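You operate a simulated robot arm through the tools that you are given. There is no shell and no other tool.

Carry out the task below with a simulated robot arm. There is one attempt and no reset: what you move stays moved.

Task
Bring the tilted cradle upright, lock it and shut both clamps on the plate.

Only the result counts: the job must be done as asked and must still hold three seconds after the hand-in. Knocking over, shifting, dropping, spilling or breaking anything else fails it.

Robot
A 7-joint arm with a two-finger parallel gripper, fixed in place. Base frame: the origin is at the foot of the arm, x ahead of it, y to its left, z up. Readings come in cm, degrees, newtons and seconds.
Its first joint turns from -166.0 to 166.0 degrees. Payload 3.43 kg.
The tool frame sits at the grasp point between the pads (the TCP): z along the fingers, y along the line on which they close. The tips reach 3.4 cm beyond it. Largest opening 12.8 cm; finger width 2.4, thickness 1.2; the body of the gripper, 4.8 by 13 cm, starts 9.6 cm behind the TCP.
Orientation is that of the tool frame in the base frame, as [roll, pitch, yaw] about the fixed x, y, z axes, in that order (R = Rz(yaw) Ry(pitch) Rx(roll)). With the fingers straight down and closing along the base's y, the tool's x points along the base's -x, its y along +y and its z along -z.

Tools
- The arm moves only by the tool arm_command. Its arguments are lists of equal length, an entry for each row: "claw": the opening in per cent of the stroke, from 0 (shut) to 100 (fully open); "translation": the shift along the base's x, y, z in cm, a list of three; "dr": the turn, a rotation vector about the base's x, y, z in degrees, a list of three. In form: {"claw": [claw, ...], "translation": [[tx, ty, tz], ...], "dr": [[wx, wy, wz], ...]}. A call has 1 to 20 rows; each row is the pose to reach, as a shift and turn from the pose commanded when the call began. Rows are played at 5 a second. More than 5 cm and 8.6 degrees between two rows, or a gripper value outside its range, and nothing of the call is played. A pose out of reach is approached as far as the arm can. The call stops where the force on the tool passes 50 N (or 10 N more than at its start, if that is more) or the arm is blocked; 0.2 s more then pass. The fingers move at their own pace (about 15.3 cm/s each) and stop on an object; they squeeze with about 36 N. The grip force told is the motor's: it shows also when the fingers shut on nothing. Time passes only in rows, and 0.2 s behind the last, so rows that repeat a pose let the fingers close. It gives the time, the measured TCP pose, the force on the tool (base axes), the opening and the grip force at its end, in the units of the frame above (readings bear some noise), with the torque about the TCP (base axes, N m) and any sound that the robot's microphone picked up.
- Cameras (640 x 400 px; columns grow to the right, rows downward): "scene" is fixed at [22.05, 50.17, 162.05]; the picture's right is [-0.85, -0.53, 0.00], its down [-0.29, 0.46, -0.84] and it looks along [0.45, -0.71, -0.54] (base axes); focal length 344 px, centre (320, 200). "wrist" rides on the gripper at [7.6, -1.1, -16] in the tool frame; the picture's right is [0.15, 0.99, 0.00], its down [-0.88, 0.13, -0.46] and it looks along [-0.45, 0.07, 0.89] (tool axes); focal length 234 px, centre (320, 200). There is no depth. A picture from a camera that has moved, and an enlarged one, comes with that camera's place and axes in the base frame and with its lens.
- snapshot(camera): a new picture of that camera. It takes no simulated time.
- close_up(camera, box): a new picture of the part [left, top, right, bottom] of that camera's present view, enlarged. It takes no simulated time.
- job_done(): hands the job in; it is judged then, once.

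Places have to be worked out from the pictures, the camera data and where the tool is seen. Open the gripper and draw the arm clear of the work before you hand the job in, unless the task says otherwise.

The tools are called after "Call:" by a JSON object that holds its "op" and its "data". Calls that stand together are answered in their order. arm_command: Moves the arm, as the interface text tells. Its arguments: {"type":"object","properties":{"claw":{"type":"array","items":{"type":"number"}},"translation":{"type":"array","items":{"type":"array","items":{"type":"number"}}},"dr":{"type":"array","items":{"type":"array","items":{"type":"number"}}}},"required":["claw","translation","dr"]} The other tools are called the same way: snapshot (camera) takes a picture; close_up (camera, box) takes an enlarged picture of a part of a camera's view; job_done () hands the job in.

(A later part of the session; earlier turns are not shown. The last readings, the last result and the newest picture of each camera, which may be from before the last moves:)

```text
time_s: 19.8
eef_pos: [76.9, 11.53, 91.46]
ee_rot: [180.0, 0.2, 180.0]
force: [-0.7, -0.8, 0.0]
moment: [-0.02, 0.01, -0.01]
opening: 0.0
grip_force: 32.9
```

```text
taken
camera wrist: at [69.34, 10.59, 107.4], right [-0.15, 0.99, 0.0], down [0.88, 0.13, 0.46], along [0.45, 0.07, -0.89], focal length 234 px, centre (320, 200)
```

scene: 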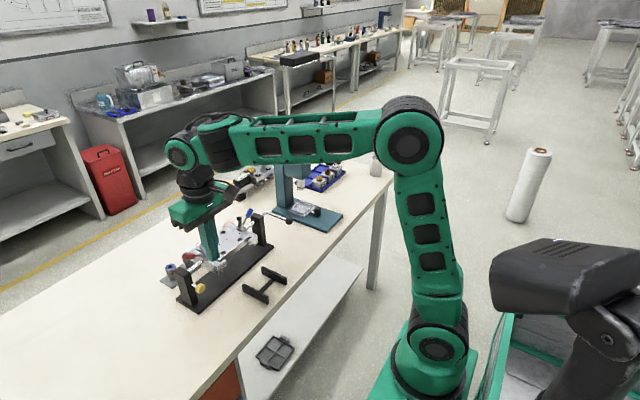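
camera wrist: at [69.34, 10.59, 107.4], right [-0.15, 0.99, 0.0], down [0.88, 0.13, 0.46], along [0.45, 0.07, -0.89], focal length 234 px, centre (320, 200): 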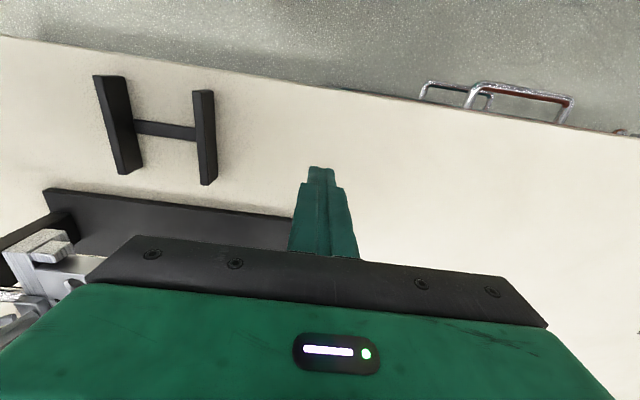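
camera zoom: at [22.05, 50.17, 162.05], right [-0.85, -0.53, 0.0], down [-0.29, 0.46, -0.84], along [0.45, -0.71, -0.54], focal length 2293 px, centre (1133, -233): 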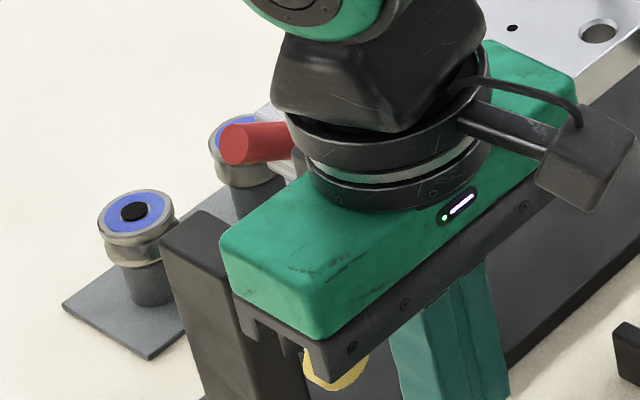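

Fingers are in line with the knob at y 11.5. I advance along +x, slowly near the expected contact (TCP x≈83), letting the force guard stop me.

Call:
{"op": "arm_command", "data": {"claw": [0, 0, 0, 0, 0, 0, 0, 0, 0, 0], "translation": [[2, 0, 0], [4, 0, 0], [5, 0, 0], [5.4, 0, 0], [5.8, 0, 0], [6.2, 0, 0], [6.6, 0, 0], [7, 0, 0], [7.4, 0, 0], [7.8, 0, 0]], "dr": [[0, 0, 0], [0, 0, 0], [0, 0, 0], [0, 0, 0], [0, 0, 0], [0, 0, 0], [0, 0, 0], [0, 0, 0], [0, 0, 0], [0, 0, 0]]}}

Call:
{"op": "close_up", "data": {"camera": "scene", "box": [150, 235, 246, 295]}}

```text
time_s: 22.0
eef_pos: [84.61, 11.66, 91.51]
ee_rot: [-180.0, 0.0, -179.9]
force: [-12.0, -1.8, 0.3]
moment: [0.0, 0.1, -0.05]
opening: 0.02
grip_force: 33.0
```

```text
6.67 times, centred on (198, 265) of scene
camera zoom: at [22.05, 50.17, 162.05], right [-0.85, -0.53, 0.0], down [-0.29, 0.46, -0.84], along [0.45, -0.71, -0.54], focal length 2293 px, centre (1133, -233)
```

zoom: 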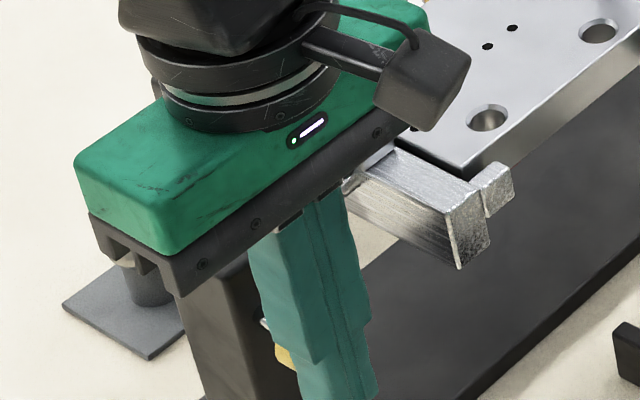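

The knob is moving in with about 12 N. I keep pushing in small steps until it clicks or stops.

Call:
{"op": "arm_command", "data": {"claw": [0, 0, 0, 0, 0], "translation": [[0.25, 0, 0], [0.5, 0, 0], [0.75, 0, 0], [1.0, 0, 0], [1.2, 0, 0]], "dr": [[0, 0, 0], [0, 0, 0], [0, 0, 0], [0, 0, 0], [0, 0, 0]]}}

Call:
{"op": "close_up", "data": {"camera": "scene", "box": [150, 235, 246, 295]}}

```text
time_s: 22.7
eef_pos: [83.81, 11.79, 92.38]
ee_rot: [-179.9, 0.3, 180.0]
force: [0.8, 0.3, -1.4]
moment: [-0.04, 0.1, 0.0]
opening: 0.02
grip_force: 33.6
stopped in row 3: the force on the tool passed its limit at 53 N (the readings are from after the stop); the commanded pose is now the measured one
```

```text
6.67 times, centred on (198, 265) of scene
camera zoom: at [22.05, 50.17, 162.05], right [-0.85, -0.53, 0.0], down [-0.29, 0.46, -0.84], along [0.45, -0.71, -0.54], focal length 2293 px, centre (1133, -233)
```

zoom: 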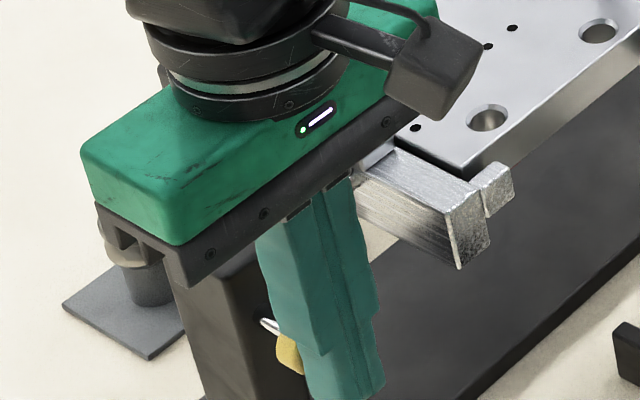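

Pushing stopped at 53 N with TCP x≈84.9 and no click reported. I back away and up to inspect the knob's position and the cradle level.

Call:
{"op": "arm_command", "data": {"claw": [0, 0, 0, 0, 50, 100, 100, 100], "translation": [[-3, 0, 0], [-6, 0, 0], [-7, 0, 4], [-8, 0, 8], [-8, 0, 12], [-8, 0, 15], [-8, 0, 16], [-8, 0, 16]], "dr": [[0, 0, 0], [0, 0, 0], [0, 0, 0], [0, 0, 0], [0, 0, 0], [0, 0, 0], [0, 0, 0], [0, 0, 0]]}}

Call:
{"op": "close_up", "data": {"camera": "wrist", "box": [260, 180, 360, 242]}}

Call:
{"op": "close_up", "data": {"camera": "scene", "box": [160, 255, 224, 295]}}

Call:
{"op": "close_up", "data": {"camera": "scene", "box": [222, 218, 262, 243]}}

```text
time_s: 24.5
eef_pos: [75.85, 11.63, 108.42]
ee_rot: [-180.0, 0.4, -179.8]
force: [-0.1, -0.3, -0.3]
moment: [0.01, 0.0, -0.01]
opening: 12.79
grip_force: 0.0
```

```text
6.40 times, centred on (310, 211) of wrist
camera zoom: at [68.25, 10.77, 124.41], right [-0.15, 0.99, 0.0], down [0.88, 0.13, 0.46], along [0.46, 0.07, -0.89], focal length 1499 px, centre (384, 130)
```

zoom: 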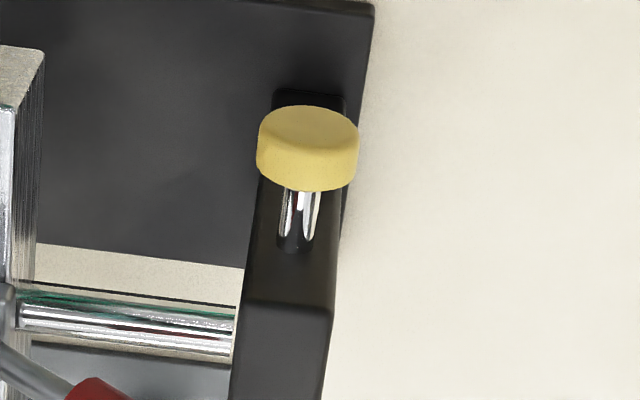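

```text
10.00 times, centred on (192, 275) of scene
camera zoom: at [22.05, 50.17, 162.05], right [-0.85, -0.53, 0.0], down [-0.29, 0.46, -0.84], along [0.45, -0.71, -0.54], focal length 3439 px, centre (1600, -550)
```

zoom: 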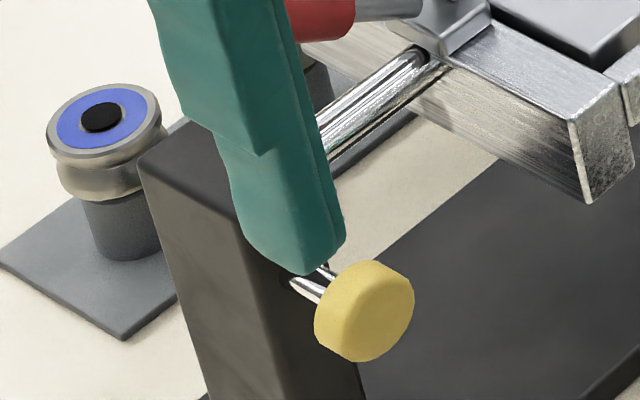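

```text
16.00 times, centred on (242, 230) of scene
camera zoom: at [22.05, 50.17, 162.05], right [-0.85, -0.53, 0.0], down [-0.29, 0.46, -0.84], along [0.45, -0.71, -0.54], focal length 5503 px, centre (1568, -288)
```

zoom: 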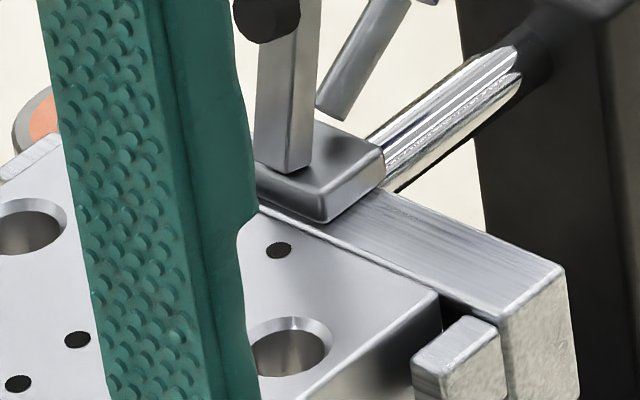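

The pin's tip was 1.5 cm clear of the post and now has just entered the post's face, then got blocked, so the cradle angle may be slightly off its index position. I'll take a side view along -y from the +y end to measure the tilt accurately: first yaw and shift.

Call:
{"op": "arm_command", "data": {"claw": [100, 100, 100, 100, 100, 100, 100, 100, 100, 100], "translation": [[0.5, 1.5, 0.5], [1, 3, 1], [1.5, 5, 1], [2, 7, 1], [2.5, 9, 1], [3, 11, 1], [4, 13, 1], [5, 15, 1], [7, 16, 1], [9, 16.4, 0]], "dr": [[0, 0, -8], [0, 0, -16], [0, 0, -24], [0, 0, -32], [0, 0, -40], [0, 0, -48], [0, 0, -56], [0, 0, -64], [0, 0, -72], [0, 0, -76]]}}

Call:
{"op": "snapshot", "data": {"camera": "wrist"}}

```text
time_s: 26.7
eef_pos: [84.82, 28.02, 108.56]
ee_rot: [-179.9, 0.3, 104.0]
force: [0.1, -0.1, 0.5]
moment: [0.01, -0.05, 0.01]
opening: 12.79
grip_force: 0.0
```

```text
taken
camera wrist: at [81.96, 35.33, 124.4], right [0.92, 0.38, 0.0], down [0.34, -0.82, 0.46], along [0.17, -0.43, -0.89], focal length 234 px, centre (320, 200)
```

wrist: 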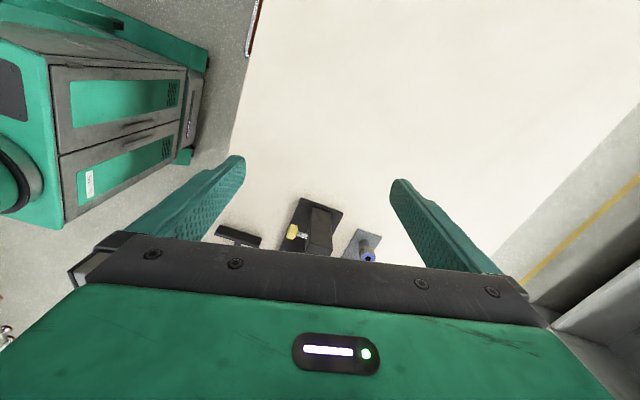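

Yaw worked. Now I tilt the tool about 58° so the camera looks along the shaft, lowering at the same time.

Call:
{"op": "arm_command", "data": {"claw": [100, 100, 100, 100, 100, 100, 100, 100], "translation": [[0, 0, -1.5], [0, 0, -3], [0, 0, -4.5], [0, 0, -6], [0, 0, -7.5], [0, 0, -9], [0, 0, -10], [0, 0, -10.5]], "dr": [[-7.8, -1.9, 0], [-15.5, -3.8, 0], [-23.3, -5.8, 0], [-31, -7.7, 0], [-38.8, -9.6, 0], [-46.6, -11.5, 0], [-52, -12.9, 0], [-56, -13.9, 0]]}}

Call:
{"op": "snapshot", "data": {"camera": "wrist"}}

Call:
{"op": "snapshot", "data": {"camera": "scene"}}

```text
time_s: 28.5
eef_pos: [84.9, 27.99, 98.07]
ee_rot: [-179.4, 58.1, 104.3]
force: [-0.6, -0.9, -0.5]
moment: [0.05, 0.02, 0.04]
opening: 12.8
grip_force: 0.2
```

```text
taken
camera wrist: at [79.59, 44.98, 99.95], right [0.94, 0.31, -0.13], down [0.15, -0.04, 0.99], along [0.3, -0.95, -0.09], focal length 234 px, centre (320, 200)
```

wrist: 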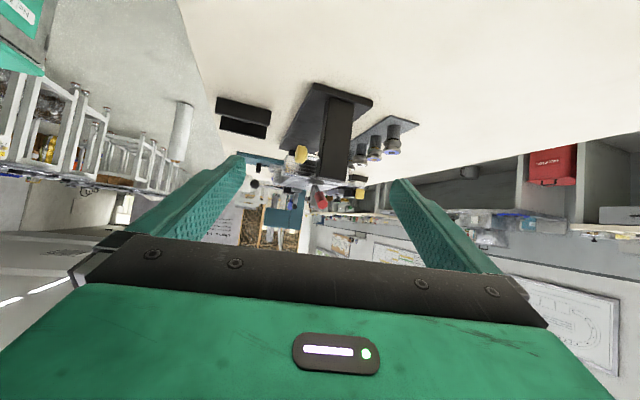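

```text
taken
```

scene: 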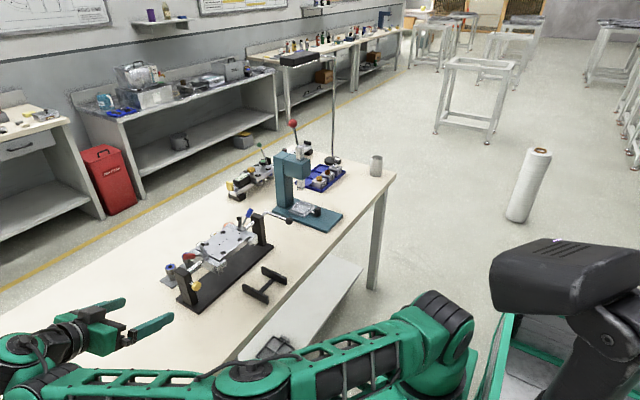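

A side-on view of the fixture. I'll enlarge it.

Call:
{"op": "close_up", "data": {"camera": "wrist", "box": [264, 140, 392, 220]}}

Call:
{"op": "close_up", "data": {"camera": "wrist", "box": [270, 145, 334, 185]}}

Call:
{"op": "close_up", "data": {"camera": "wrist", "box": [270, 80, 390, 155]}}

```text
5.00 times, centred on (328, 180) of wrist
camera zoom: at [79.59, 44.98, 99.95], right [0.94, 0.31, -0.13], down [0.15, -0.04, 0.99], along [0.3, -0.95, -0.09], focal length 1171 px, centre (280, 300)
```

zoom: 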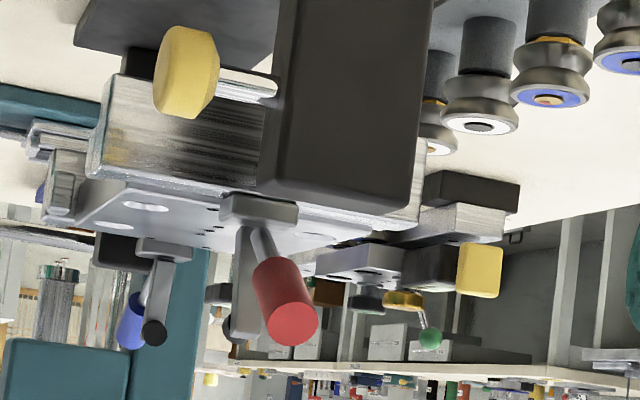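

```text
10.00 times, centred on (302, 165) of wrist
camera zoom: at [79.59, 44.98, 99.95], right [0.94, 0.31, -0.13], down [0.15, -0.04, 0.99], along [0.3, -0.95, -0.09], focal length 2342 px, centre (500, 550)
```

zoom: 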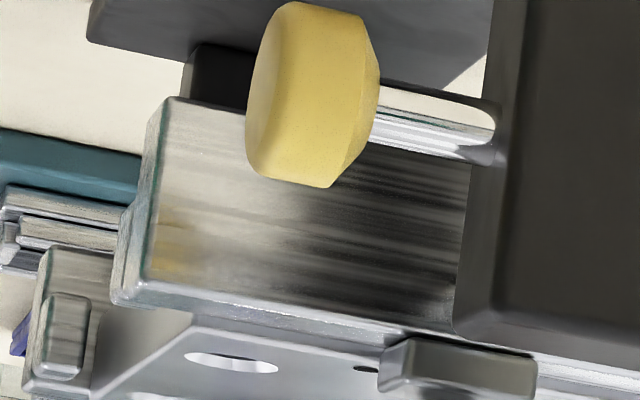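

```text
5.33 times, centred on (330, 118) of wrist
camera zoom: at [79.59, 44.98, 99.95], right [0.94, 0.31, -0.13], down [0.15, -0.04, 0.99], along [0.3, -0.95, -0.09], focal length 1249 px, centre (267, 640)
```

zoom: 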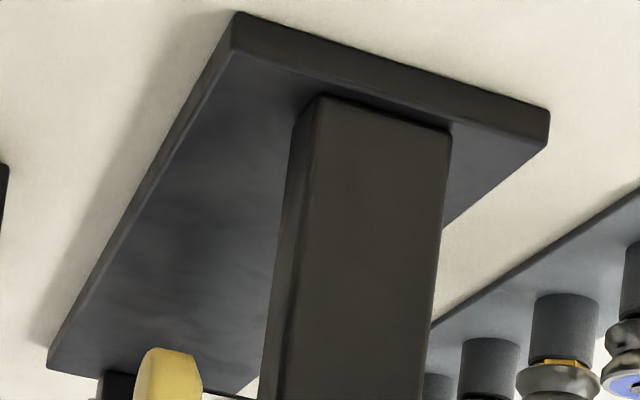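

This gives a true side view of the red-side bar with the pin, post and base as references. I'll enlarge more to compare their slopes.

Call:
{"op": "close_up", "data": {"camera": "wrist", "box": [278, 150, 326, 180]}}

Call:
{"op": "close_up", "data": {"camera": "wrist", "box": [282, 162, 322, 187]}}

Call:
{"op": "close_up", "data": {"camera": "wrist", "box": [310, 165, 358, 195]}}

Call:
{"op": "close_up", "data": {"camera": "wrist", "box": [305, 78, 385, 128]}}

```text
13.33 times, centred on (302, 165) of wrist
camera zoom: at [79.59, 44.98, 99.95], right [0.94, 0.31, -0.13], down [0.15, -0.04, 0.99], along [0.3, -0.95, -0.09], focal length 3122 px, centre (560, 667)
```

zoom: 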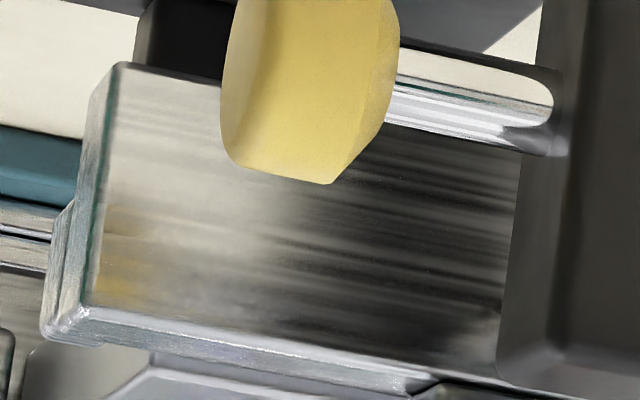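

```text
16.00 times, centred on (302, 174) of wrist
camera zoom: at [79.59, 44.98, 99.95], right [0.94, 0.31, -0.13], down [0.15, -0.04, 0.99], along [0.3, -0.95, -0.09], focal length 3747 px, centre (608, 608)
```

zoom: 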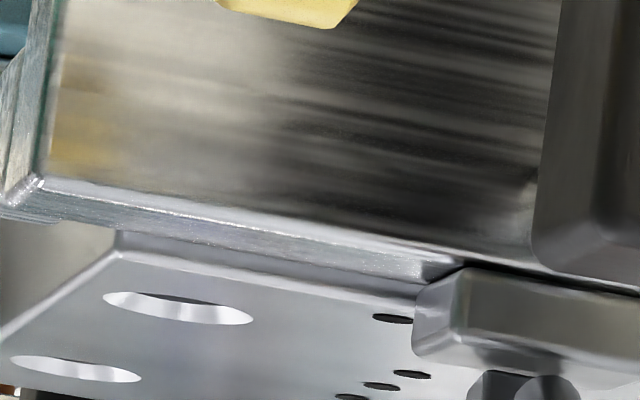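

```text
13.33 times, centred on (334, 180) of wrist
camera zoom: at [79.59, 44.98, 99.95], right [0.94, 0.31, -0.13], down [0.15, -0.04, 0.99], along [0.3, -0.95, -0.09], focal length 3122 px, centre (133, 467)
```

zoom: 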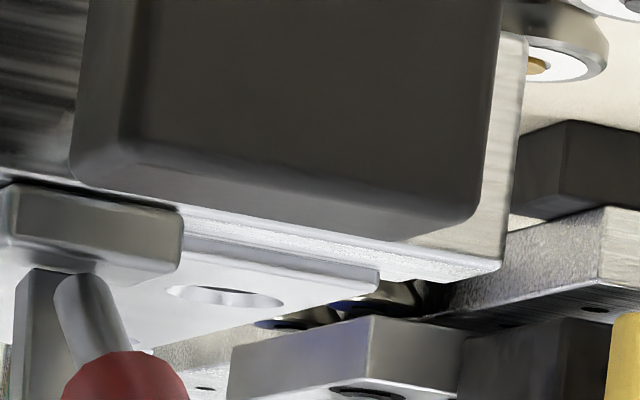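

```text
8.00 times, centred on (345, 103) of wrist
camera zoom: at [79.59, 44.98, 99.95], right [0.94, 0.31, -0.13], down [0.15, -0.04, 0.99], along [0.3, -0.95, -0.09], focal length 1873 px, centre (120, 976)
```

zoom: 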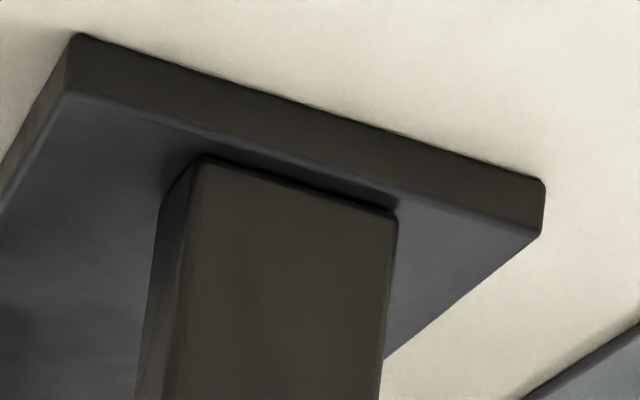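

The red-side bar's edges (slopes 0.183 / 0.206) match the base's level edges to within about 0.3°, so the cradle is level. Now I'll inspect the pin where it meets the post.

Call:
{"op": "close_up", "data": {"camera": "scene", "box": [180, 275, 212, 295]}}

Call:
{"op": "close_up", "data": {"camera": "wrist", "box": [292, 142, 332, 167]}}

Call:
{"op": "close_up", "data": {"camera": "scene", "box": [150, 235, 246, 295]}}

```text
16.00 times, centred on (196, 285) of scene
camera zoom: at [22.05, 50.17, 162.05], right [-0.85, -0.53, 0.0], down [-0.29, 0.46, -0.84], along [0.45, -0.71, -0.54], focal length 5503 px, centre (2304, -1160)
```

zoom: 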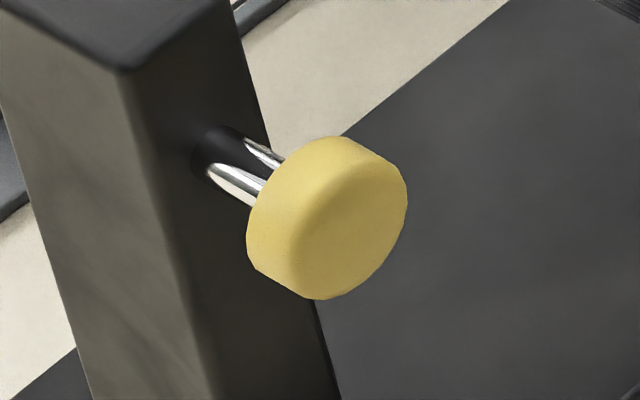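

```text
16.00 times, centred on (312, 154) of wrist
camera zoom: at [79.59, 44.98, 99.95], right [0.94, 0.31, -0.13], down [0.15, -0.04, 0.99], along [0.3, -0.95, -0.09], focal length 3747 px, centre (448, 928)
```

zoom: 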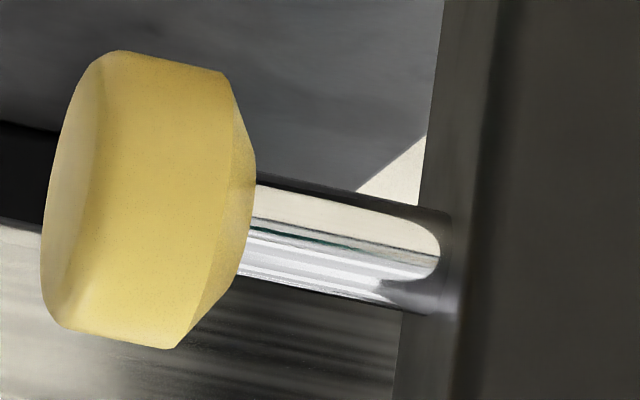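

```text
6.67 times, centred on (198, 265) of scene
camera zoom: at [22.05, 50.17, 162.05], right [-0.85, -0.53, 0.0], down [-0.29, 0.46, -0.84], along [0.45, -0.71, -0.54], focal length 2293 px, centre (1133, -233)
```

zoom: 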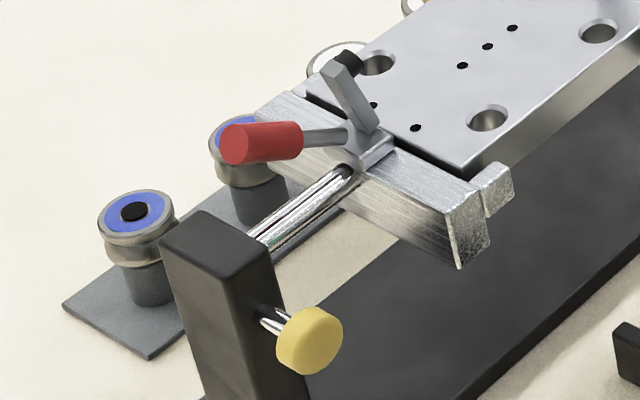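

The rod's visible length is unchanged from before (~1.75 cm): its tip has just met the post face. To find out whether this counts as locked, I'll go back to the crank and test if the cradle still turns. First I untilt and rise.

Call:
{"op": "arm_command", "data": {"claw": [100, 100, 100, 100, 100, 100, 100, 100], "translation": [[0, 0, 2], [0, 0, 4], [0, 0, 6], [-1, 0, 8], [-2, 0, 10], [-4, 0, 12], [-6, 0, 13], [-8, 0, 13]], "dr": [[7.8, 1.9, 0], [15.5, 3.8, 0], [23.3, 5.8, 0], [31, 7.7, 0], [38.8, 9.6, 0], [46.6, 11.5, 0], [52, 12.9, 0], [56, 13.9, 0]]}}

Call:
{"op": "arm_command", "data": {"claw": [100, 100, 100, 100, 100, 100, 100, 100, 100, 100, 100, 100, 100], "translation": [[-1, -4, 0], [-2, -8, 0], [-2.5, -12, 0], [-2.5, -16, 0], [-2.5, -20, 0], [-2.5, -24, 0], [-2.5, -28, 0], [-2.5, -32, 0], [-2.5, -36, 0], [-1, -40, 0], [1, -44, 0], [2.5, -48, 0], [4.7, -53.5, 0]], "dr": [[0, 0, 8], [0, 0, 16], [0, 0, 24], [0, 0, 32], [0, 0, 40], [0, 0, 48], [0, 0, 56], [0, 0, 64], [0, 0, 72], [0, 0, 76], [0, 0, 76], [0, 0, 76], [0, 0, 76]]}}

Call:
{"op": "snapshot", "data": {"camera": "wrist"}}

```text
time_s: 30.3
eef_pos: [76.9, 28.0, 110.84]
ee_rot: [-179.8, 0.3, 104.0]
force: [0.9, 0.8, -1.4]
moment: [-0.1, -0.04, -0.01]
opening: 12.79
grip_force: 0.1
```

```text
refused: row 13 steps farther than a row can; nothing moved
```

```text
taken
camera wrist: at [74.0, 35.32, 126.85], right [0.92, 0.38, 0.0], down [0.34, -0.82, 0.46], along [0.17, -0.43, -0.89], focal length 234 px, centre (320, 200)
```

wrist: 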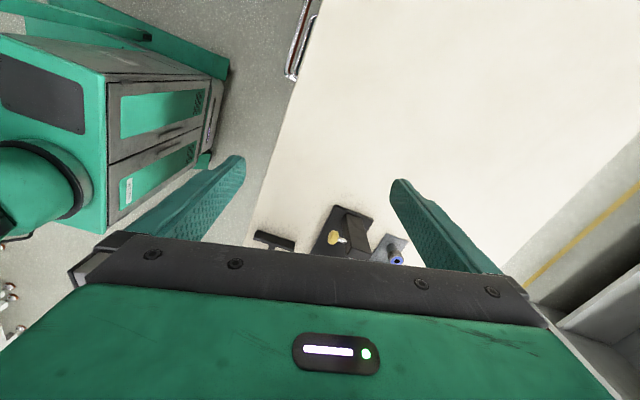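

The second call was refused for one over-long step; I replay it with shorter steps.

Call:
{"op": "arm_command", "data": {"claw": [100, 100, 100, 100, 100, 100, 100, 100, 100, 100, 100, 100, 100, 100], "translation": [[-1, -4, 0], [-2, -8, 0], [-2.5, -12, 0], [-2.5, -16, 0], [-2.5, -20, 0], [-2.5, -24, 0], [-2.5, -28, 0], [-2.5, -32, 0], [-2.5, -36, 0], [-1, -40, 0], [1, -44, 0], [2.5, -48, 0], [4, -52, 0], [4.7, -53.5, 0]], "dr": [[0, 0, 8], [0, 0, 16], [0, 0, 24], [0, 0, 32], [0, 0, 40], [0, 0, 48], [0, 0, 56], [0, 0, 64], [0, 0, 72], [0, 0, 76], [0, 0, 76], [0, 0, 76], [0, 0, 76], [0, 0, 76]]}}

Call:
{"op": "snapshot", "data": {"camera": "wrist"}}

Call:
{"op": "close_up", "data": {"camera": "wrist", "box": [280, 110, 440, 210]}}

```text
time_s: 33.3
eef_pos: [81.61, -25.57, 110.93]
ee_rot: [-179.9, 0.3, -180.0]
force: [-0.3, 0.0, 0.5]
moment: [-0.05, -0.02, 0.02]
opening: 12.79
grip_force: 0.0
```

```text
taken
camera wrist: at [73.93, -26.44, 126.86], right [-0.15, 0.99, 0.0], down [0.88, 0.13, 0.46], along [0.45, 0.07, -0.89], focal length 234 px, centre (320, 200)
```

wrist: 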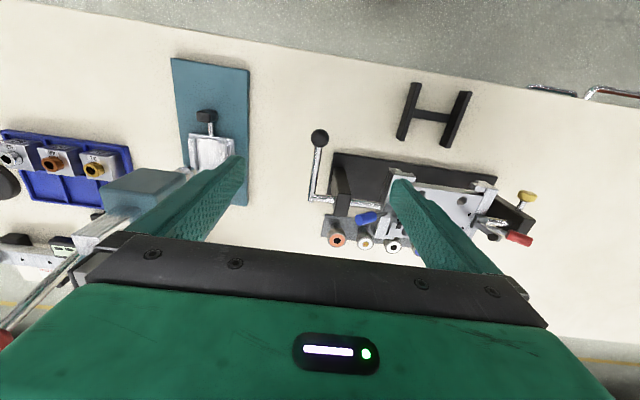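

```text
4.00 times, centred on (360, 160) of wrist
camera zoom: at [73.93, -26.44, 126.86], right [-0.15, 0.99, 0.0], down [0.88, 0.13, 0.46], along [0.45, 0.07, -0.89], focal length 937 px, centre (160, 360)
```

zoom: 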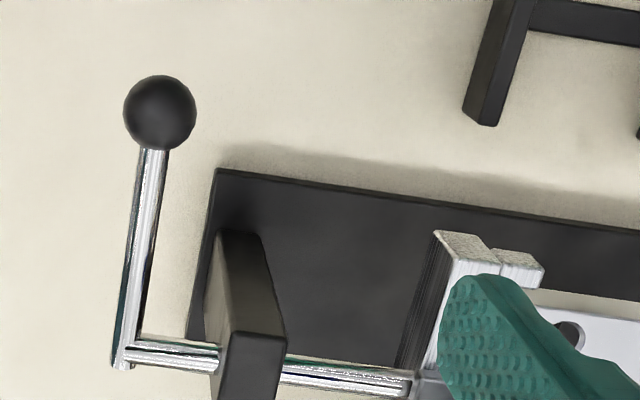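

The ball is below the TCP as expected. I descend to it, grip, and then test with a small upward tug.

Call:
{"op": "arm_command", "data": {"claw": [60, 60, 60, 60, 60, 30, 0, 0, 0], "translation": [[0, 0, -4.5], [0, 0, -9], [0, 0, -13.5], [0, 0, -18], [0, 0, -19.5], [0, 0, -19.5], [0, 0, -19.5], [0, 0, -19.5], [0, 0, -19.5]], "dr": [[0, 0, 0], [0, 0, 0], [0, 0, 0], [0, 0, 0], [0, 0, 0], [0, 0, 0], [0, 0, 0], [0, 0, 0], [0, 0, 0]]}}

Call:
{"op": "arm_command", "data": {"claw": [0, 0, 0], "translation": [[0, 0, 0.12], [0, 0, 0.25], [0, 0, 0.25]], "dr": [[0, 0, 0], [0, 0, 0], [0, 0, 0]]}}

```text
time_s: 35.3
eef_pos: [81.61, -25.5, 91.4]
ee_rot: [-179.8, 0.4, 179.9]
force: [4.6, -14.9, -2.8]
moment: [-0.02, 0.15, -0.06]
opening: 2.74
grip_force: 44.8
```

```text
time_s: 36.1
eef_pos: [81.62, -25.56, 91.47]
ee_rot: [-179.9, 0.1, -179.9]
force: [6.7, -19.2, -23.0]
moment: [0.15, 0.79, -0.04]
opening: 2.76
grip_force: 45.1
```

The tug of 23 N moved the ball only 0.07 cm, whereas earlier the hinge turned freely (the 12 N then came from pad friction). That suggests it's locked; I check the other direction too.

Call:
{"op": "arm_command", "data": {"claw": [0, 0, 0, 0], "translation": [[0, 0, -0.15], [0, 0, -0.3], [0, 0, -0.45], [0, 0, -0.45]], "dr": [[0, 0, 0], [0, 0, 0], [0, 0, 0], [0, 0, 0]]}}

Call:
{"op": "close_up", "data": {"camera": "scene", "box": [150, 235, 246, 295]}}

Call:
{"op": "close_up", "data": {"camera": "scene", "box": [222, 218, 262, 243]}}

```text
time_s: 37.1
eef_pos: [81.59, -25.6, 91.52]
ee_rot: [-179.8, 0.6, 180.0]
force: [-0.6, -15.9, 24.5]
moment: [-0.02, -0.98, -0.01]
opening: 2.76
grip_force: 44.8
```

```text
6.67 times, centred on (198, 265) of scene
camera zoom: at [22.05, 50.17, 162.05], right [-0.85, -0.53, 0.0], down [-0.29, 0.46, -0.84], along [0.45, -0.71, -0.54], focal length 2293 px, centre (1133, -233)
```

zoom: 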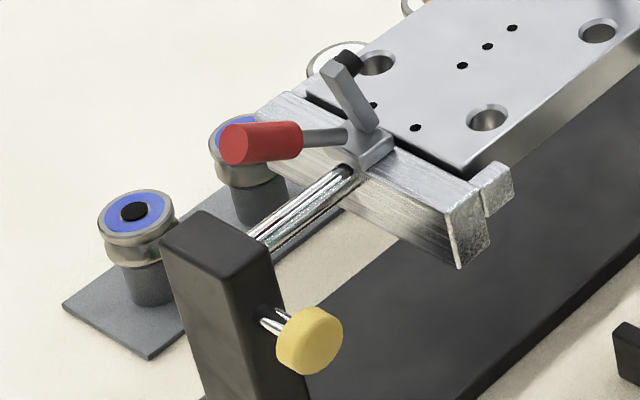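

```text
16.00 times, centred on (242, 230) of scene
camera zoom: at [22.05, 50.17, 162.05], right [-0.85, -0.53, 0.0], down [-0.29, 0.46, -0.84], along [0.45, -0.71, -0.54], focal length 5503 px, centre (1568, -288)
```

zoom: 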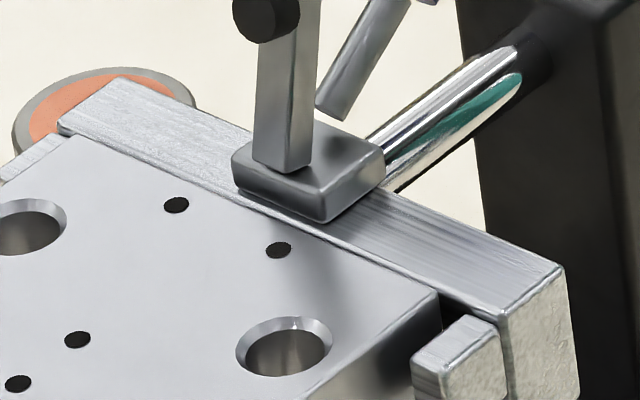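

The ball doesn't move in either direction under ~24 N, so the cradle is locked level. I ease the load, release the ball and rise clear.

Call:
{"op": "arm_command", "data": {"claw": [0, 30, 60, 70, 70, 70, 70, 70, 70], "translation": [[0, 0, 0.25], [0, 0, 0.25], [0, 0, 0.25], [0, 0, 0.25], [0, 0, 4], [0, 0, 8.5], [0, 0, 13], [0, 0, 17.5], [0, 0, 21]], "dr": [[0, 0, 0], [0, 0, 0], [0, 0, 0], [0, 0, 0], [0, 0, 0], [0, 0, 0], [0, 0, 0], [0, 0, 0], [0, 0, 0]]}}

Call:
{"op": "close_up", "data": {"camera": "scene", "box": [175, 235, 239, 275]}}

Call:
{"op": "close_up", "data": {"camera": "scene", "box": [200, 200, 264, 240]}}

```text
time_s: 39.1
eef_pos: [81.56, -25.53, 112.21]
ee_rot: [-179.8, 0.3, -179.8]
force: [0.1, -0.7, -0.3]
moment: [-0.02, 0.04, 0.0]
opening: 8.98
grip_force: 0.0
```

```text
10.00 times, centred on (207, 255) of scene
camera zoom: at [22.05, 50.17, 162.05], right [-0.85, -0.53, 0.0], down [-0.29, 0.46, -0.84], along [0.45, -0.71, -0.54], focal length 3439 px, centre (1450, -350)
```

zoom: 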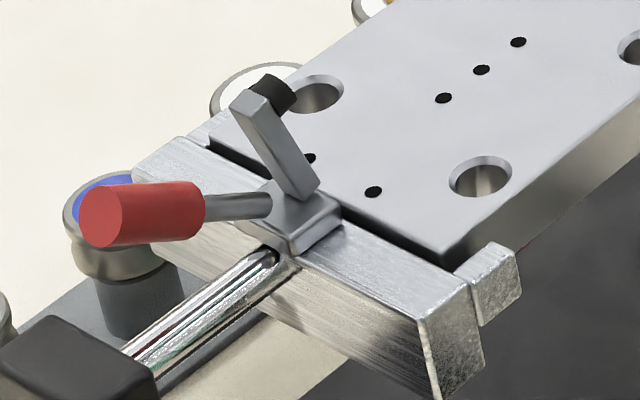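

```text
10.00 times, centred on (232, 220) of scene
camera zoom: at [22.05, 50.17, 162.05], right [-0.85, -0.53, 0.0], down [-0.29, 0.46, -0.84], along [0.45, -0.71, -0.54], focal length 3439 px, centre (1200, 0)
```

zoom: 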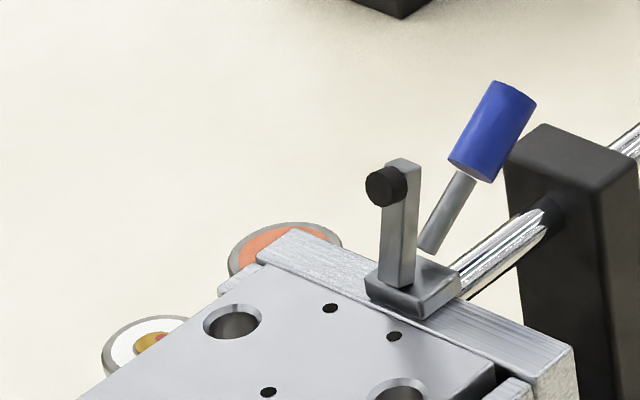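

Cradle remains level. Now I look at the clamps from the wrist camera; first the blue one, which should be visible between the fingers.

Call:
{"op": "snapshot", "data": {"camera": "wrist"}}

Call:
{"op": "close_up", "data": {"camera": "wrist", "box": [310, 160, 406, 250]}}

```text
taken
camera wrist: at [73.93, -26.46, 128.14], right [-0.15, 0.99, 0.0], down [0.88, 0.13, 0.46], along [0.45, 0.07, -0.89], focal length 234 px, centre (320, 200)
```

wrist: 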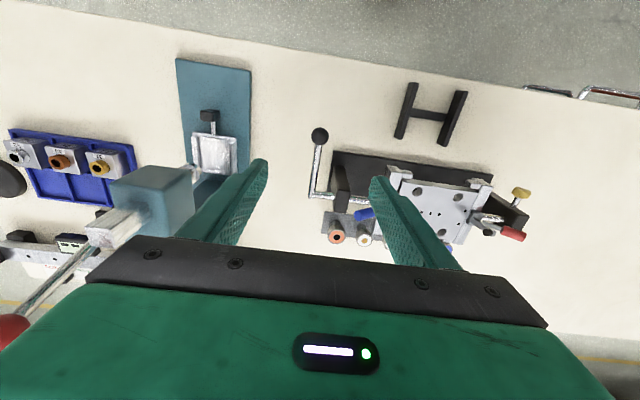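

```text
4.44 times, centred on (358, 205) of wrist
camera zoom: at [73.93, -26.46, 128.14], right [-0.15, 0.99, 0.0], down [0.88, 0.13, 0.46], along [0.45, 0.07, -0.89], focal length 1041 px, centre (151, 178)
```

zoom: 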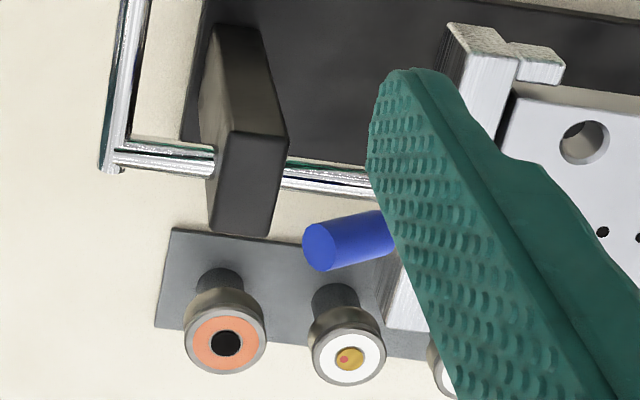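

Using the wrist views, I put the red handle's grip at about (91, 7.7, 97) sloping ~30° up and outward, pivot near y≈3.2, z≈94.5. I move above it with the tool yawed -90° so the fingers close along x.

Call:
{"op": "arm_command", "data": {"claw": [70, 60, 50, 45, 45, 45, 45, 45, 45, 45, 45, 45], "translation": [[1, 3, 0], [2, 6, 0], [3, 9, 0], [4, 12, 0], [5, 15, 0], [6, 18, 0], [7, 21, 0], [8, 24, 0], [8.5, 27, 0], [9, 30, 0], [9.4, 33.1, 0], [9.4, 33.1, 0]], "dr": [[0, 0, -8.2], [0, 0, -16.4], [0, 0, -24.6], [0, 0, -32.8], [0, 0, -41], [0, 0, -49.2], [0, 0, -57.4], [0, 0, -65.6], [0, 0, -73.8], [0, 0, -82], [0, 0, -90], [0, 0, -90]]}}

Call:
{"op": "snapshot", "data": {"camera": "wrist"}}

Call:
{"op": "close_up", "data": {"camera": "wrist", "box": [250, 120, 394, 210]}}

```text
time_s: 41.7
eef_pos: [91.06, 7.71, 112.26]
ee_rot: [-179.8, 0.4, 90.0]
force: [0.1, -0.5, -0.4]
moment: [-0.03, 0.0, 0.0]
opening: 5.76
grip_force: 0.1
```

```text
taken
camera wrist: at [89.97, 15.55, 128.15], right [0.99, 0.15, 0.0], down [0.13, -0.88, 0.46], along [0.06, -0.46, -0.89], focal length 234 px, centre (320, 200)
```

wrist: 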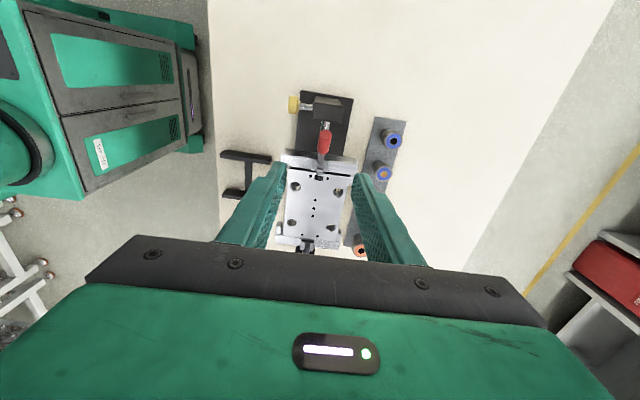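

```text
4.44 times, centred on (322, 165) of wrist
camera zoom: at [89.97, 15.55, 128.15], right [0.99, 0.15, 0.0], down [0.13, -0.88, 0.46], along [0.06, -0.46, -0.89], focal length 1041 px, centre (311, 356)
```

zoom: 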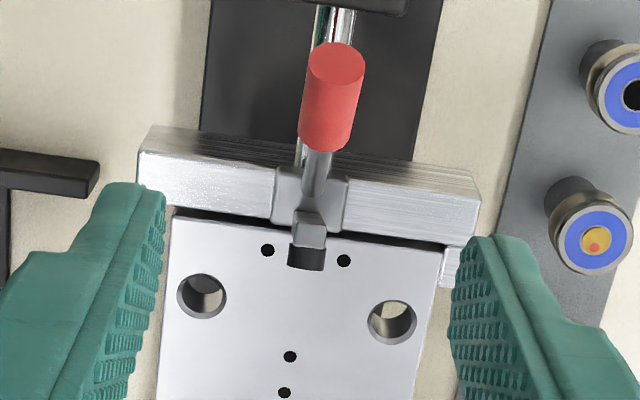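

The picture puts the handle centre at about (91.45, 7.9, 97.1), arm upright and pad inward. I descend to it with fingers straddling it in x.

Call:
{"op": "arm_command", "data": {"claw": [45, 45, 45, 45, 45], "translation": [[0.4, 0.2, -4], [0.4, 0.2, -8], [0.4, 0.2, -12], [0.4, 0.2, -13.9], [0.4, 0.2, -13.9]], "dr": [[0, 0, 0], [0, 0, 0], [0, 0, 0], [0, 0, 0], [0, 0, 0]]}}

Call:
{"op": "snapshot", "data": {"camera": "wrist"}}

Call:
{"op": "close_up", "data": {"camera": "scene", "box": [150, 220, 246, 280]}}

```text
time_s: 42.9
eef_pos: [91.42, 7.84, 98.38]
ee_rot: [-179.8, 0.5, 90.0]
force: [-0.5, -0.2, -0.3]
moment: [-0.04, 0.01, -0.02]
opening: 5.76
grip_force: 0.1
```

```text
taken
camera wrist: at [90.36, 15.74, 114.27], right [0.99, 0.15, 0.0], down [0.13, -0.88, 0.46], along [0.07, -0.46, -0.89], focal length 234 px, centre (320, 200)
```

wrist: 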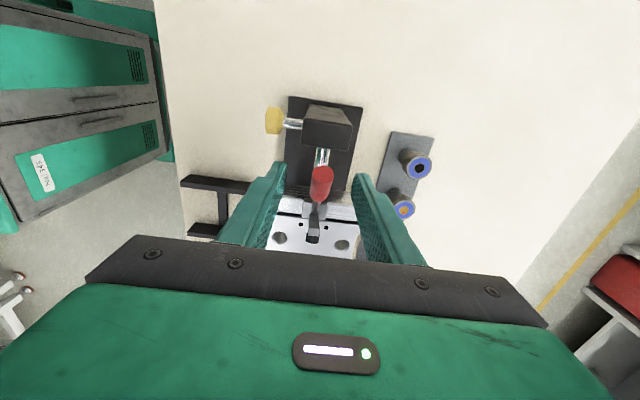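

```text
6.67 times, centred on (198, 250) of scene
camera zoom: at [22.05, 50.17, 162.05], right [-0.85, -0.53, 0.0], down [-0.29, 0.46, -0.84], along [0.45, -0.71, -0.54], focal length 2293 px, centre (1133, -133)
```

zoom: 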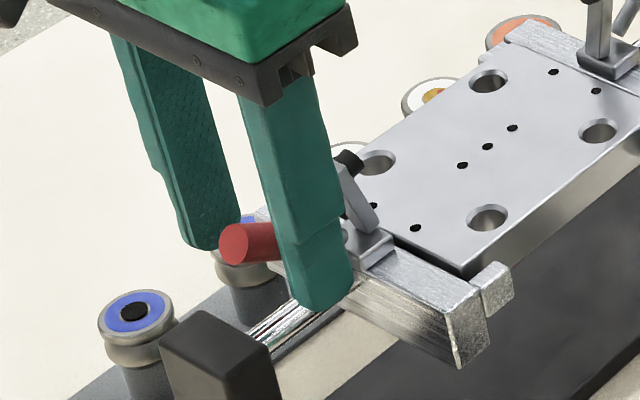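

The handle lies between the fingers. I close on it.

Call:
{"op": "arm_command", "data": {"claw": [25, 10, 0, 0], "translation": [[0, 0, 0], [0, 0, 0], [0, 0, 0], [0, 0, 0]], "dr": [[0, 0, 0], [0, 0, 0], [0, 0, 0], [0, 0, 0]]}}

Call:
{"op": "close_up", "data": {"camera": "wrist", "box": [250, 120, 394, 250]}}

```text
time_s: 43.9
eef_pos: [91.54, 7.91, 98.43]
ee_rot: [-179.9, 0.4, 90.2]
force: [11.4, 1.1, 0.9]
moment: [0.06, -0.25, -0.02]
opening: 1.61
grip_force: 44.9
```

```text
3.08 times, centred on (322, 185) of wrist
camera zoom: at [90.41, 15.74, 114.28], right [0.99, 0.15, 0.0], down [0.13, -0.88, 0.46], along [0.07, -0.46, -0.89], focal length 720 px, centre (314, 246)
```

zoom: 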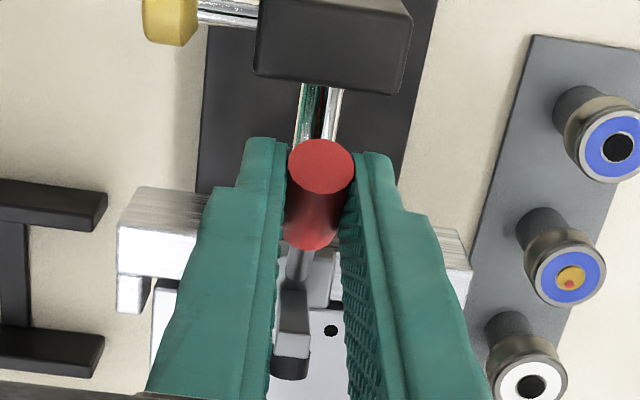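

Gripped (1.61 cm handle). I start swinging the handle up and inward along an arc about the pivot, rotating the tool with it; first 10° as a trial.

Call:
{"op": "arm_command", "data": {"claw": [0, 0, 0], "translation": [[0.05, -0.33, 0.33], [0.1, -0.68, 0.62], [0.1, -0.68, 0.62]], "dr": [[5, 0, 0], [10, 0, 0], [10, 0, 0]]}}

Call:
{"op": "close_up", "data": {"camera": "wrist", "box": [250, 120, 394, 250]}}

Call:
{"op": "close_up", "data": {"camera": "scene", "box": [170, 220, 250, 270]}}

```text
time_s: 44.7
eef_pos: [91.47, 7.15, 98.98]
ee_rot: [-179.8, -9.7, 90.0]
force: [-2.2, -12.3, 3.2]
moment: [-0.73, -0.04, 0.18]
opening: 1.63
grip_force: 44.9
```

```text
3.08 times, centred on (322, 185) of wrist
camera zoom: at [90.46, 12.05, 115.97], right [0.99, 0.14, 0.02], down [0.13, -0.94, 0.3], along [0.06, -0.3, -0.95], focal length 720 px, centre (314, 246)
```

zoom: 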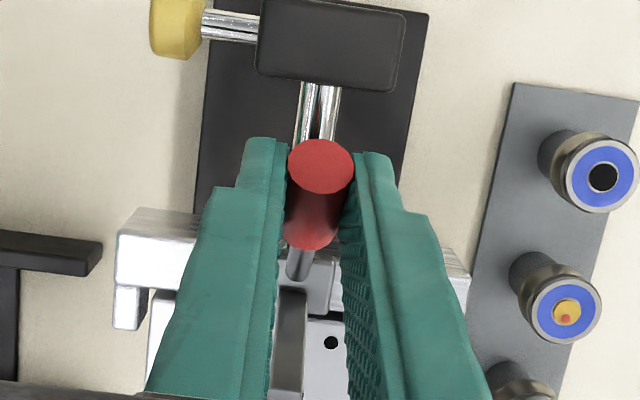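

```text
8.00 times, centred on (210, 245) of scene
camera zoom: at [22.05, 50.17, 162.05], right [-0.85, -0.53, 0.0], down [-0.29, 0.46, -0.84], along [0.45, -0.71, -0.54], focal length 2751 px, centre (1200, -160)
```

zoom: 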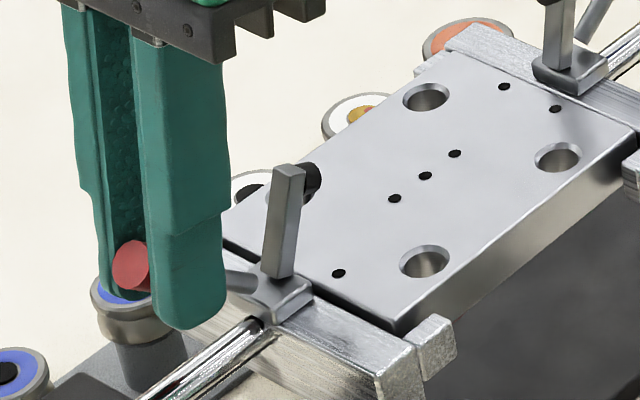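

The clamp arm has already swung about 35° for 10° of handle, so it's a linkage with a short handle stroke. Forces are low; I continue another 10° along the arc.

Call:
{"op": "arm_command", "data": {"claw": [0, 0, 0], "translation": [[0, -0.49, 0.39], [0, -0.93, 0.66], [0, -0.93, 0.66]], "dr": [[5, 0, 0], [10, 0, 0], [10, 0, 0]]}}

Call:
{"op": "close_up", "data": {"camera": "wrist", "box": [250, 120, 394, 250]}}

Call:
{"op": "close_up", "data": {"camera": "scene", "box": [170, 220, 250, 270]}}

```text
time_s: 45.5
eef_pos: [91.6, 6.1, 99.54]
ee_rot: [-179.7, -19.6, 89.9]
force: [-2.2, -11.7, -22.0]
moment: [-0.14, -0.15, 0.14]
opening: 1.58
grip_force: 45.1
```

```text
3.08 times, centred on (322, 185) of wrist
camera zoom: at [90.52, 8.12, 117.0], right [0.99, 0.14, 0.04], down [0.13, -0.98, 0.13], along [0.06, -0.13, -0.99], focal length 720 px, centre (314, 246)
```

zoom: 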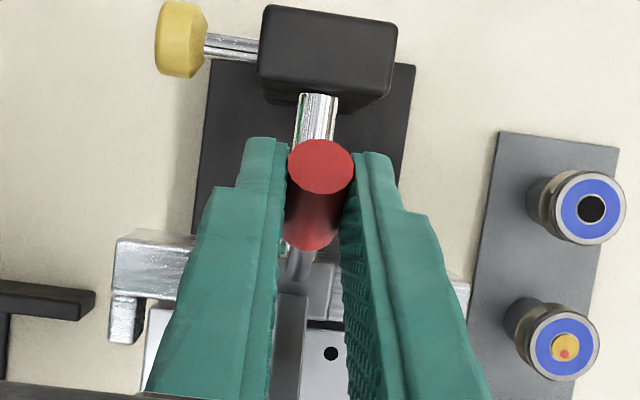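

```text
8.00 times, centred on (210, 245) of scene
camera zoom: at [22.05, 50.17, 162.05], right [-0.85, -0.53, 0.0], down [-0.29, 0.46, -0.84], along [0.45, -0.71, -0.54], focal length 2751 px, centre (1200, -160)
```

zoom: 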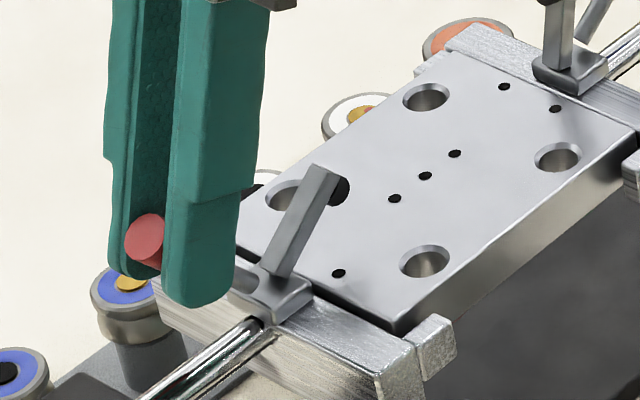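

The arm is now about 42° above the plate, handle 20° in. The reaction shows I'm ~0.25 cm too far from the pivot, so I correct that inwards while continuing another 10°.

Call:
{"op": "arm_command", "data": {"claw": [0, 0, 0], "translation": [[0, -0.59, 0.02], [0, -1.04, 0.18], [0, -1.04, 0.18]], "dr": [[5, 0, 0], [10, 0, 0], [10, 0, 0]]}}

Call:
{"op": "close_up", "data": {"camera": "wrist", "box": [250, 120, 394, 250]}}

Call:
{"op": "close_up", "data": {"camera": "scene", "box": [170, 220, 250, 270]}}

```text
time_s: 46.3
eef_pos: [91.59, 5.12, 99.69]
ee_rot: [-179.8, -29.5, 90.0]
force: [-4.6, -6.2, -20.9]
moment: [-0.09, 0.13, 0.03]
opening: 1.6
grip_force: 44.9
```

```text
3.08 times, centred on (322, 185) of wrist
camera zoom: at [90.48, 4.05, 117.34], right [0.99, 0.13, 0.07], down [0.13, -0.99, -0.04], along [0.06, 0.05, -1.0], focal length 720 px, centre (314, 246)
```

zoom: 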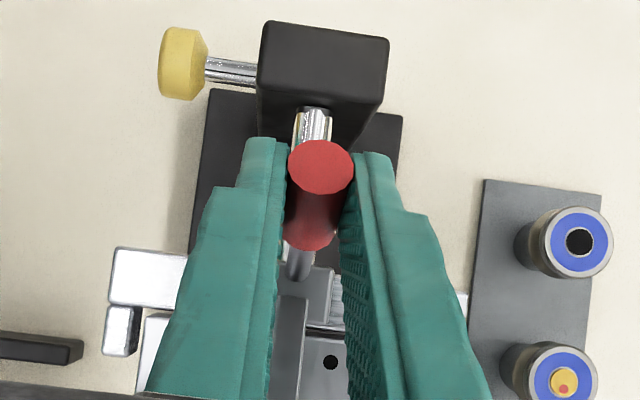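

```text
8.00 times, centred on (210, 245) of scene
camera zoom: at [22.05, 50.17, 162.05], right [-0.85, -0.53, 0.0], down [-0.29, 0.46, -0.84], along [0.45, -0.71, -0.54], focal length 2751 px, centre (1200, -160)
```

zoom: 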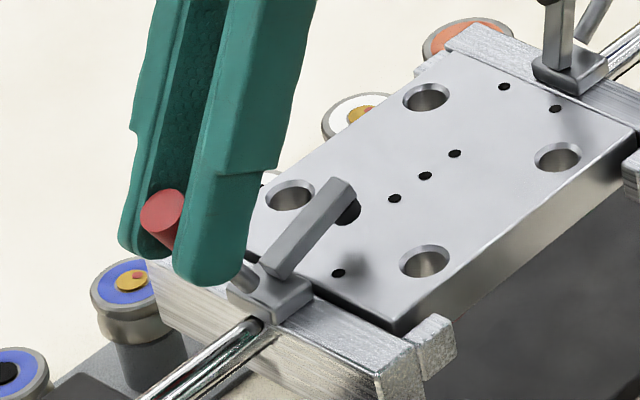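

The arm is about 22° above the plate. Another 10° of handle with a further small correction toward the pivot should bring it down near the plate.

Call:
{"op": "arm_command", "data": {"claw": [0, 0, 0], "translation": [[0, -0.56, -0.07], [0, -1.01, 0], [0, -1.01, 0]], "dr": [[5, 0, 0], [10, 0, 0], [10, 0, 0]]}}

Call:
{"op": "close_up", "data": {"camera": "wrist", "box": [250, 120, 394, 250]}}

Call:
{"op": "close_up", "data": {"camera": "scene", "box": [170, 220, 250, 270]}}

```text
time_s: 47.1
eef_pos: [91.53, 4.23, 99.77]
ee_rot: [-179.9, -39.7, 90.0]
force: [-5.2, -6.4, -1.2]
moment: [-0.41, 0.32, 0.0]
opening: 1.64
grip_force: 45.1
```

```text
3.08 times, centred on (322, 185) of wrist
camera zoom: at [90.43, -0.01, 116.95], right [0.99, 0.12, 0.09], down [0.13, -0.97, -0.21], along [0.07, 0.22, -0.97], focal length 720 px, centre (314, 246)
```

zoom: 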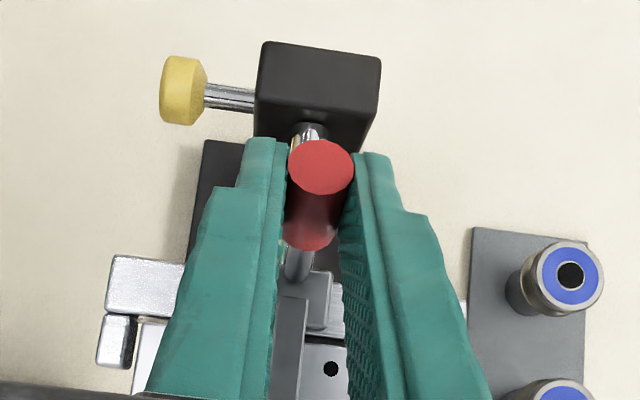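

```text
8.00 times, centred on (210, 245) of scene
camera zoom: at [22.05, 50.17, 162.05], right [-0.85, -0.53, 0.0], down [-0.29, 0.46, -0.84], along [0.45, -0.71, -0.54], focal length 2751 px, centre (1200, -160)
```

zoom: 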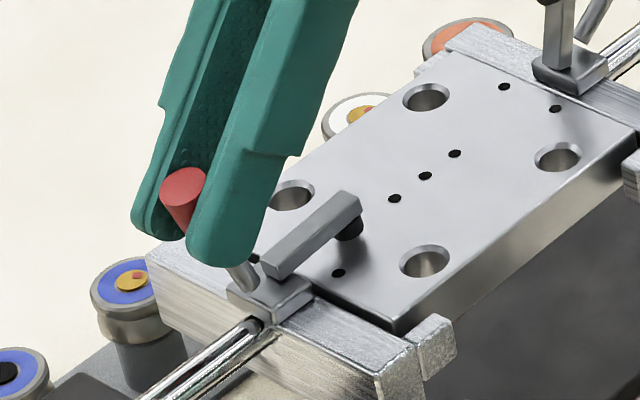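

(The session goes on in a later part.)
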